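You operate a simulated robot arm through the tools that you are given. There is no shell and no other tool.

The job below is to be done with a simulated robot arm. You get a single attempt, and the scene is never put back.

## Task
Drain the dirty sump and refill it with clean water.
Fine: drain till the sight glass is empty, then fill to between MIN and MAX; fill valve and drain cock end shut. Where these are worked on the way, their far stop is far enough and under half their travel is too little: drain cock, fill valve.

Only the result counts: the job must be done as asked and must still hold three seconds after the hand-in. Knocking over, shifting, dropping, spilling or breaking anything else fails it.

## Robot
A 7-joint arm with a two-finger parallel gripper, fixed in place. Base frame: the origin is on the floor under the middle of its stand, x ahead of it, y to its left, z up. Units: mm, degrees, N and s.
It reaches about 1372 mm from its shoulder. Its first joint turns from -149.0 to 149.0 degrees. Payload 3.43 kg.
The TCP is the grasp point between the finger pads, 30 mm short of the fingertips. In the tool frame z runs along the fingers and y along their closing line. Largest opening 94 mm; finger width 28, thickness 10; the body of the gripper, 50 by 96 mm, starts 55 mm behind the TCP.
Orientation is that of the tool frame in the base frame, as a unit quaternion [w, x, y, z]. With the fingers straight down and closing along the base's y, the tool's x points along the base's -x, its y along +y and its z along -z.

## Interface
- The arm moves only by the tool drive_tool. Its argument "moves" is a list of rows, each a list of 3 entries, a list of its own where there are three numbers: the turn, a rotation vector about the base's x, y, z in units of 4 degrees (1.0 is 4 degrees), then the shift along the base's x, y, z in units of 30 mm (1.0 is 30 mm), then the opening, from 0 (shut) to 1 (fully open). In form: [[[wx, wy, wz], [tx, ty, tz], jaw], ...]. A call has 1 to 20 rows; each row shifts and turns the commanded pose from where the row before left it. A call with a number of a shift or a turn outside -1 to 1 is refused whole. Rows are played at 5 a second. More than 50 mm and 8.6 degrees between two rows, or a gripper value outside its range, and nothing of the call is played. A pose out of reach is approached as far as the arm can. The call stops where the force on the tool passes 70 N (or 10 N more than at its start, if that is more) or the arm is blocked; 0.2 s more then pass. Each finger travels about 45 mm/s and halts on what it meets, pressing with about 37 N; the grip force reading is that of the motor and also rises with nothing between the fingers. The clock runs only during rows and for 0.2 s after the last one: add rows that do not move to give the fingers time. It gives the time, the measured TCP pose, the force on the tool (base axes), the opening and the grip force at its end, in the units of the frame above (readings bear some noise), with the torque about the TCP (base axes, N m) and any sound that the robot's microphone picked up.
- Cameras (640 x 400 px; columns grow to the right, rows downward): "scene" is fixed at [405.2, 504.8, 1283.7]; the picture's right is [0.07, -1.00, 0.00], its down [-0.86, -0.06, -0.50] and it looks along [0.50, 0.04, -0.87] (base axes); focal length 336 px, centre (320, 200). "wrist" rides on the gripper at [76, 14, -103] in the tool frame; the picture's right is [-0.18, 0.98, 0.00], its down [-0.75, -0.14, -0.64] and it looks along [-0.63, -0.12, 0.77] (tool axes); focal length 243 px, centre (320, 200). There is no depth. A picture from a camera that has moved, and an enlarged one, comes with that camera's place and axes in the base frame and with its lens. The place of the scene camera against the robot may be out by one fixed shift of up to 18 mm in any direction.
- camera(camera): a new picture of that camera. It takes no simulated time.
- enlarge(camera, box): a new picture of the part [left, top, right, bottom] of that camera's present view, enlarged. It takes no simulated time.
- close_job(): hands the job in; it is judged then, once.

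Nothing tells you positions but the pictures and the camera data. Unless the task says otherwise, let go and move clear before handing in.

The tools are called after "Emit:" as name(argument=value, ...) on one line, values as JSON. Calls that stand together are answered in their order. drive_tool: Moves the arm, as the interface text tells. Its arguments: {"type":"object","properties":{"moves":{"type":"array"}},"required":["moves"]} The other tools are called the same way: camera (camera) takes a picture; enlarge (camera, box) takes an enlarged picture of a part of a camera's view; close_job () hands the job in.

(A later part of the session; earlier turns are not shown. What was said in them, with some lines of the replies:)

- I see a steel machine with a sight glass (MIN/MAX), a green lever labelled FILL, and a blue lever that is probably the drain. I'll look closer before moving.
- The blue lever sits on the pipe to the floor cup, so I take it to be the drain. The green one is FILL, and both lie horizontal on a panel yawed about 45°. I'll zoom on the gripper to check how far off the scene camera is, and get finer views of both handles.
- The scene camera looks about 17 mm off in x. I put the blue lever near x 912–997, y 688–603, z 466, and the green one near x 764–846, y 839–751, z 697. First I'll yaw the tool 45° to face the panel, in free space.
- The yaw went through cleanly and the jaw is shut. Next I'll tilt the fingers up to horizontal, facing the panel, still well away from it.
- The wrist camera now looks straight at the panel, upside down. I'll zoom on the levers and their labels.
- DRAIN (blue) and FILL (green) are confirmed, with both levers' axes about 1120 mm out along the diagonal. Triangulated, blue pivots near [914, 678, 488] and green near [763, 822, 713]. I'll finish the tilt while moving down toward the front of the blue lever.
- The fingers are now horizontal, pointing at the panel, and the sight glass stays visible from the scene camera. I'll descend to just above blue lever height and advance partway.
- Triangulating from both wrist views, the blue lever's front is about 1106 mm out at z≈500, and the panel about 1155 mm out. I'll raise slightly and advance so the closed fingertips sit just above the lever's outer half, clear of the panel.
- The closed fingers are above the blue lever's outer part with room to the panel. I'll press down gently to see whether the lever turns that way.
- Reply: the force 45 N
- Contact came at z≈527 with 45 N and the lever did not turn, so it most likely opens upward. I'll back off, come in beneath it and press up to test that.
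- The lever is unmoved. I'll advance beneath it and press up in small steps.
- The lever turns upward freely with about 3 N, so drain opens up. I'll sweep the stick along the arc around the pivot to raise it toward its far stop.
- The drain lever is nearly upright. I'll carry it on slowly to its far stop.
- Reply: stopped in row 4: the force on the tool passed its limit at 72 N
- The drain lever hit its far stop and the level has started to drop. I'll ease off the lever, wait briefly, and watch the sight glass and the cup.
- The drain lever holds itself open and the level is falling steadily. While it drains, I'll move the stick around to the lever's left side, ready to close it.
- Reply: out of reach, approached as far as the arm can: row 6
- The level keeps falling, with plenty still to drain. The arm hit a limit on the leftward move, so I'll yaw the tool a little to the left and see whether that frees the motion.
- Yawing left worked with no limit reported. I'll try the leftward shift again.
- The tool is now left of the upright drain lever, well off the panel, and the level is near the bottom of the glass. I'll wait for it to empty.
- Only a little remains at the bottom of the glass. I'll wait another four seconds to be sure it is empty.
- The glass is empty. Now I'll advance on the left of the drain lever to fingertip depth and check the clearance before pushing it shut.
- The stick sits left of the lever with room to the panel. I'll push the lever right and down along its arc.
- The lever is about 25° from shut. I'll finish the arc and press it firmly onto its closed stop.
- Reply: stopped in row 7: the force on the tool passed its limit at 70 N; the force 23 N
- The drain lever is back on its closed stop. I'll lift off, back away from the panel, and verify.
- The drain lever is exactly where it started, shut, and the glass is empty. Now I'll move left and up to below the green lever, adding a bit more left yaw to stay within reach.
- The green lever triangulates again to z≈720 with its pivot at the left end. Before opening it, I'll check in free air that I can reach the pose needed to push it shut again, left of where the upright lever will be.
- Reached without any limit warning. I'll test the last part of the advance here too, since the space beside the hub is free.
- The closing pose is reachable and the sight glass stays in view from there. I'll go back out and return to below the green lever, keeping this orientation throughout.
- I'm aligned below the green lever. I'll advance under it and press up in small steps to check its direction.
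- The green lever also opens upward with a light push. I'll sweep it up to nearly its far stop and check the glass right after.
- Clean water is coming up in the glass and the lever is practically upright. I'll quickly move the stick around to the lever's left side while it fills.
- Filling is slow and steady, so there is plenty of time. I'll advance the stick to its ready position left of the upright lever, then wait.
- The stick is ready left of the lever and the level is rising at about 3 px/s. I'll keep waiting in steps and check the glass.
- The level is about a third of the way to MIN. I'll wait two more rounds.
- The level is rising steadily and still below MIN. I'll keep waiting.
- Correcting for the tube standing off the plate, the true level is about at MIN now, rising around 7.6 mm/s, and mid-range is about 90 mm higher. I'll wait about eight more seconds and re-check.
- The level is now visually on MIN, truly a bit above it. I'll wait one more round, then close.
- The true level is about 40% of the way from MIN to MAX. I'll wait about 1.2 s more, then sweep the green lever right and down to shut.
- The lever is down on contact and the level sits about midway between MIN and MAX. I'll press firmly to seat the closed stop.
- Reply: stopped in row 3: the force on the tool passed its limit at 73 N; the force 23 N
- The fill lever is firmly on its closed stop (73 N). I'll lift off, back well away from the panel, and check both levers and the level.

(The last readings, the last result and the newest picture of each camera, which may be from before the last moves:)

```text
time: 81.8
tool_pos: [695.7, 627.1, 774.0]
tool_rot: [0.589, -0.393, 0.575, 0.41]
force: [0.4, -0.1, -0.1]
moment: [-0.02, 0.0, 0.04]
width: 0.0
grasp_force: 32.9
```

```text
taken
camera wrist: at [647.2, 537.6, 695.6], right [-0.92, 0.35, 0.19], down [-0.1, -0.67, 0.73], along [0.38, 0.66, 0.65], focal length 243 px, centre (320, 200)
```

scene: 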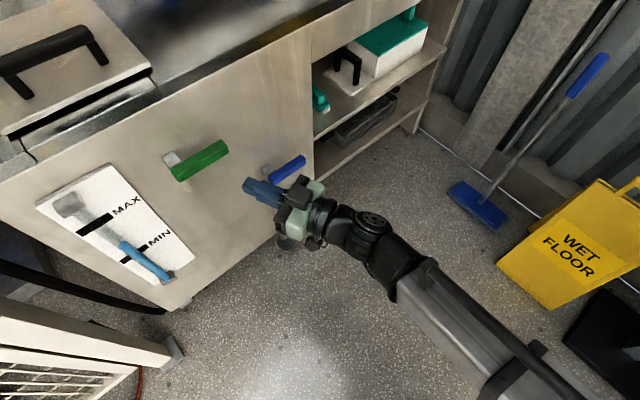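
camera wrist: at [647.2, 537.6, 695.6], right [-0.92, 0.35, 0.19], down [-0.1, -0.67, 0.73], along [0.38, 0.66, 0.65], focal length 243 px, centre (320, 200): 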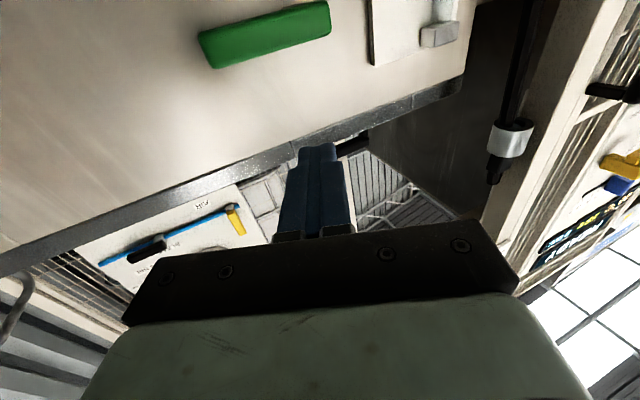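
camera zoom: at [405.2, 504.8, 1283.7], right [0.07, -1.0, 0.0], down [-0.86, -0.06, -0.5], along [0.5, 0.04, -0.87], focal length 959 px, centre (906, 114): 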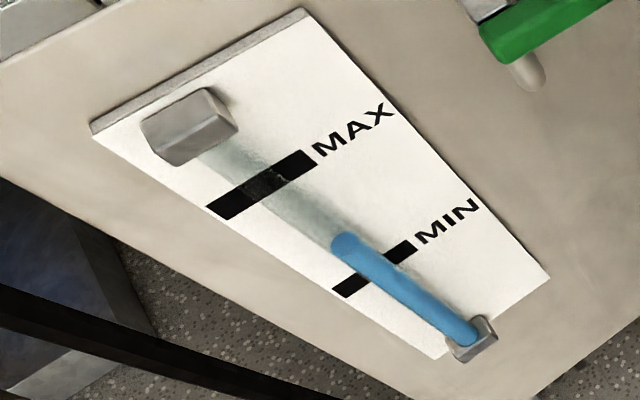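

The green lever is back exactly in its shut position and the level is stable mid-range. I'll retract further for a clear view and do a last check of the drain lever, cup and level.

Emit:
drive_tool(moves=[[[0, 0, -0.25], [0.2, -0.8, 0.5], 0], [[0, 0, -0.25], [0.2, -0.8, 0.5], 0], [[0, 0, -0.25], [0.2, -0.8, 0.5], 0], [[0, 0, -0.25], [0.2, -0.8, 0.2], 0], [[0, 0, -0.25], [0, -0.8, 0], 0], [[0, 0, -0.25], [0, -0.8, 0], 0], [[0, 0, -0.25], [0, -0.8, 0], 0], [[0, 0, 0], [0, 0, 0], 0]])

Emit:
camera(camera="scene")

Emit:
enlarge(camera="scene", box=[220, 120, 340, 270])

Emit:
enlarge(camera="scene", box=[30, 160, 200, 300])

Emit:
camera(camera="wrist")

```text
time: 83.5
tool_pos: [720.6, 459.5, 824.5]
tool_rot: [0.612, -0.358, 0.599, 0.373]
force: [-0.4, 0.5, 0.1]
moment: [0.03, 0.0, 0.03]
width: 0.0
grasp_force: 33.4
```

```text
taken
```

scene: 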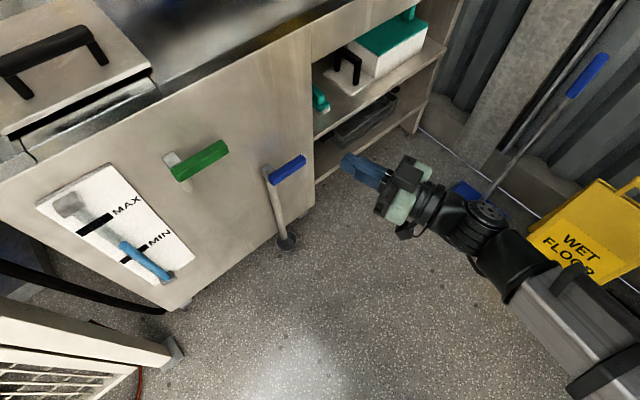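

```text
2.67 times, centred on (280, 195) of scene
camera zoom: at [405.2, 504.8, 1283.7], right [0.07, -1.0, 0.0], down [-0.86, -0.06, -0.5], along [0.5, 0.04, -0.87], focal length 895 px, centre (427, 213)
```

zoom: 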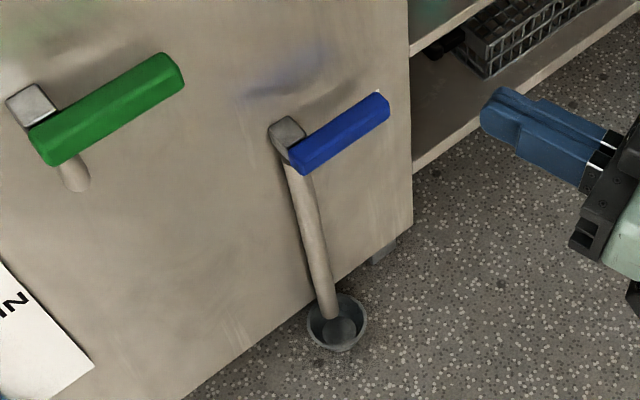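

```text
2.86 times, centred on (115, 230) of scene
camera zoom: at [405.2, 504.8, 1283.7], right [0.07, -1.0, 0.0], down [-0.86, -0.06, -0.5], along [0.5, 0.04, -0.87], focal length 959 px, centre (906, 114)
```

zoom: 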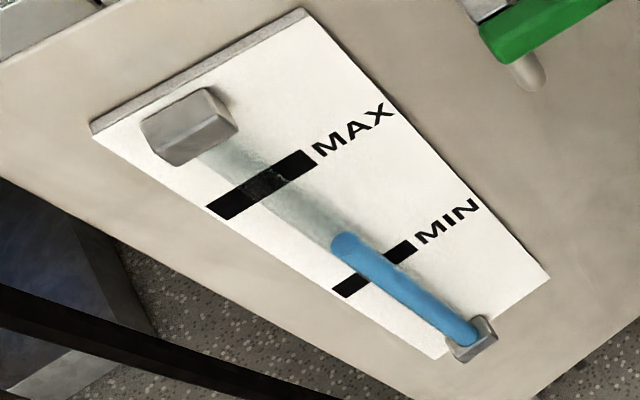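

```text
taken
camera wrist: at [661.0, 378.5, 745.4], right [-0.87, 0.45, 0.19], down [-0.18, -0.65, 0.73], along [0.46, 0.6, 0.65], focal length 243 px, centre (320, 200)
```

wrist: 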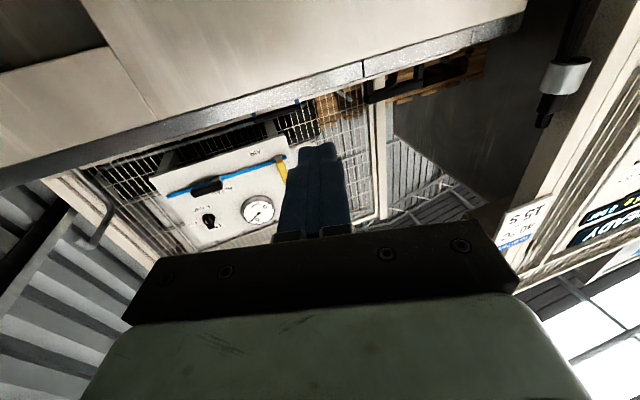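

Both levers are horizontal on their closed stops, and the clean water stands steady between MIN and MAX. Nothing else has moved and the arm is clear, so I'm handing in.

Emit:
close_job()

```text
The job is handed in.
```

The sump is drained and refilled with clean water, and I've handed the job in.

- **Drain:** I pushed the blue drain cock to its far stop and left it open until the sight glass was empty. I then pressed it back onto its closed stop.
- **Fill:** I raised the green fill valve nearly to its far stop, well past half its travel, and pressed it shut at 73 N.
- **Level:** The clean water stands about halfway between MIN and MAX, corrected for the camera's downward angle. It did not change over the last few seconds I watched.

In the last pictures both levers were back in their starting positions. I saw no water on the floor and nothing else moved, and the arm was clear of the machine.
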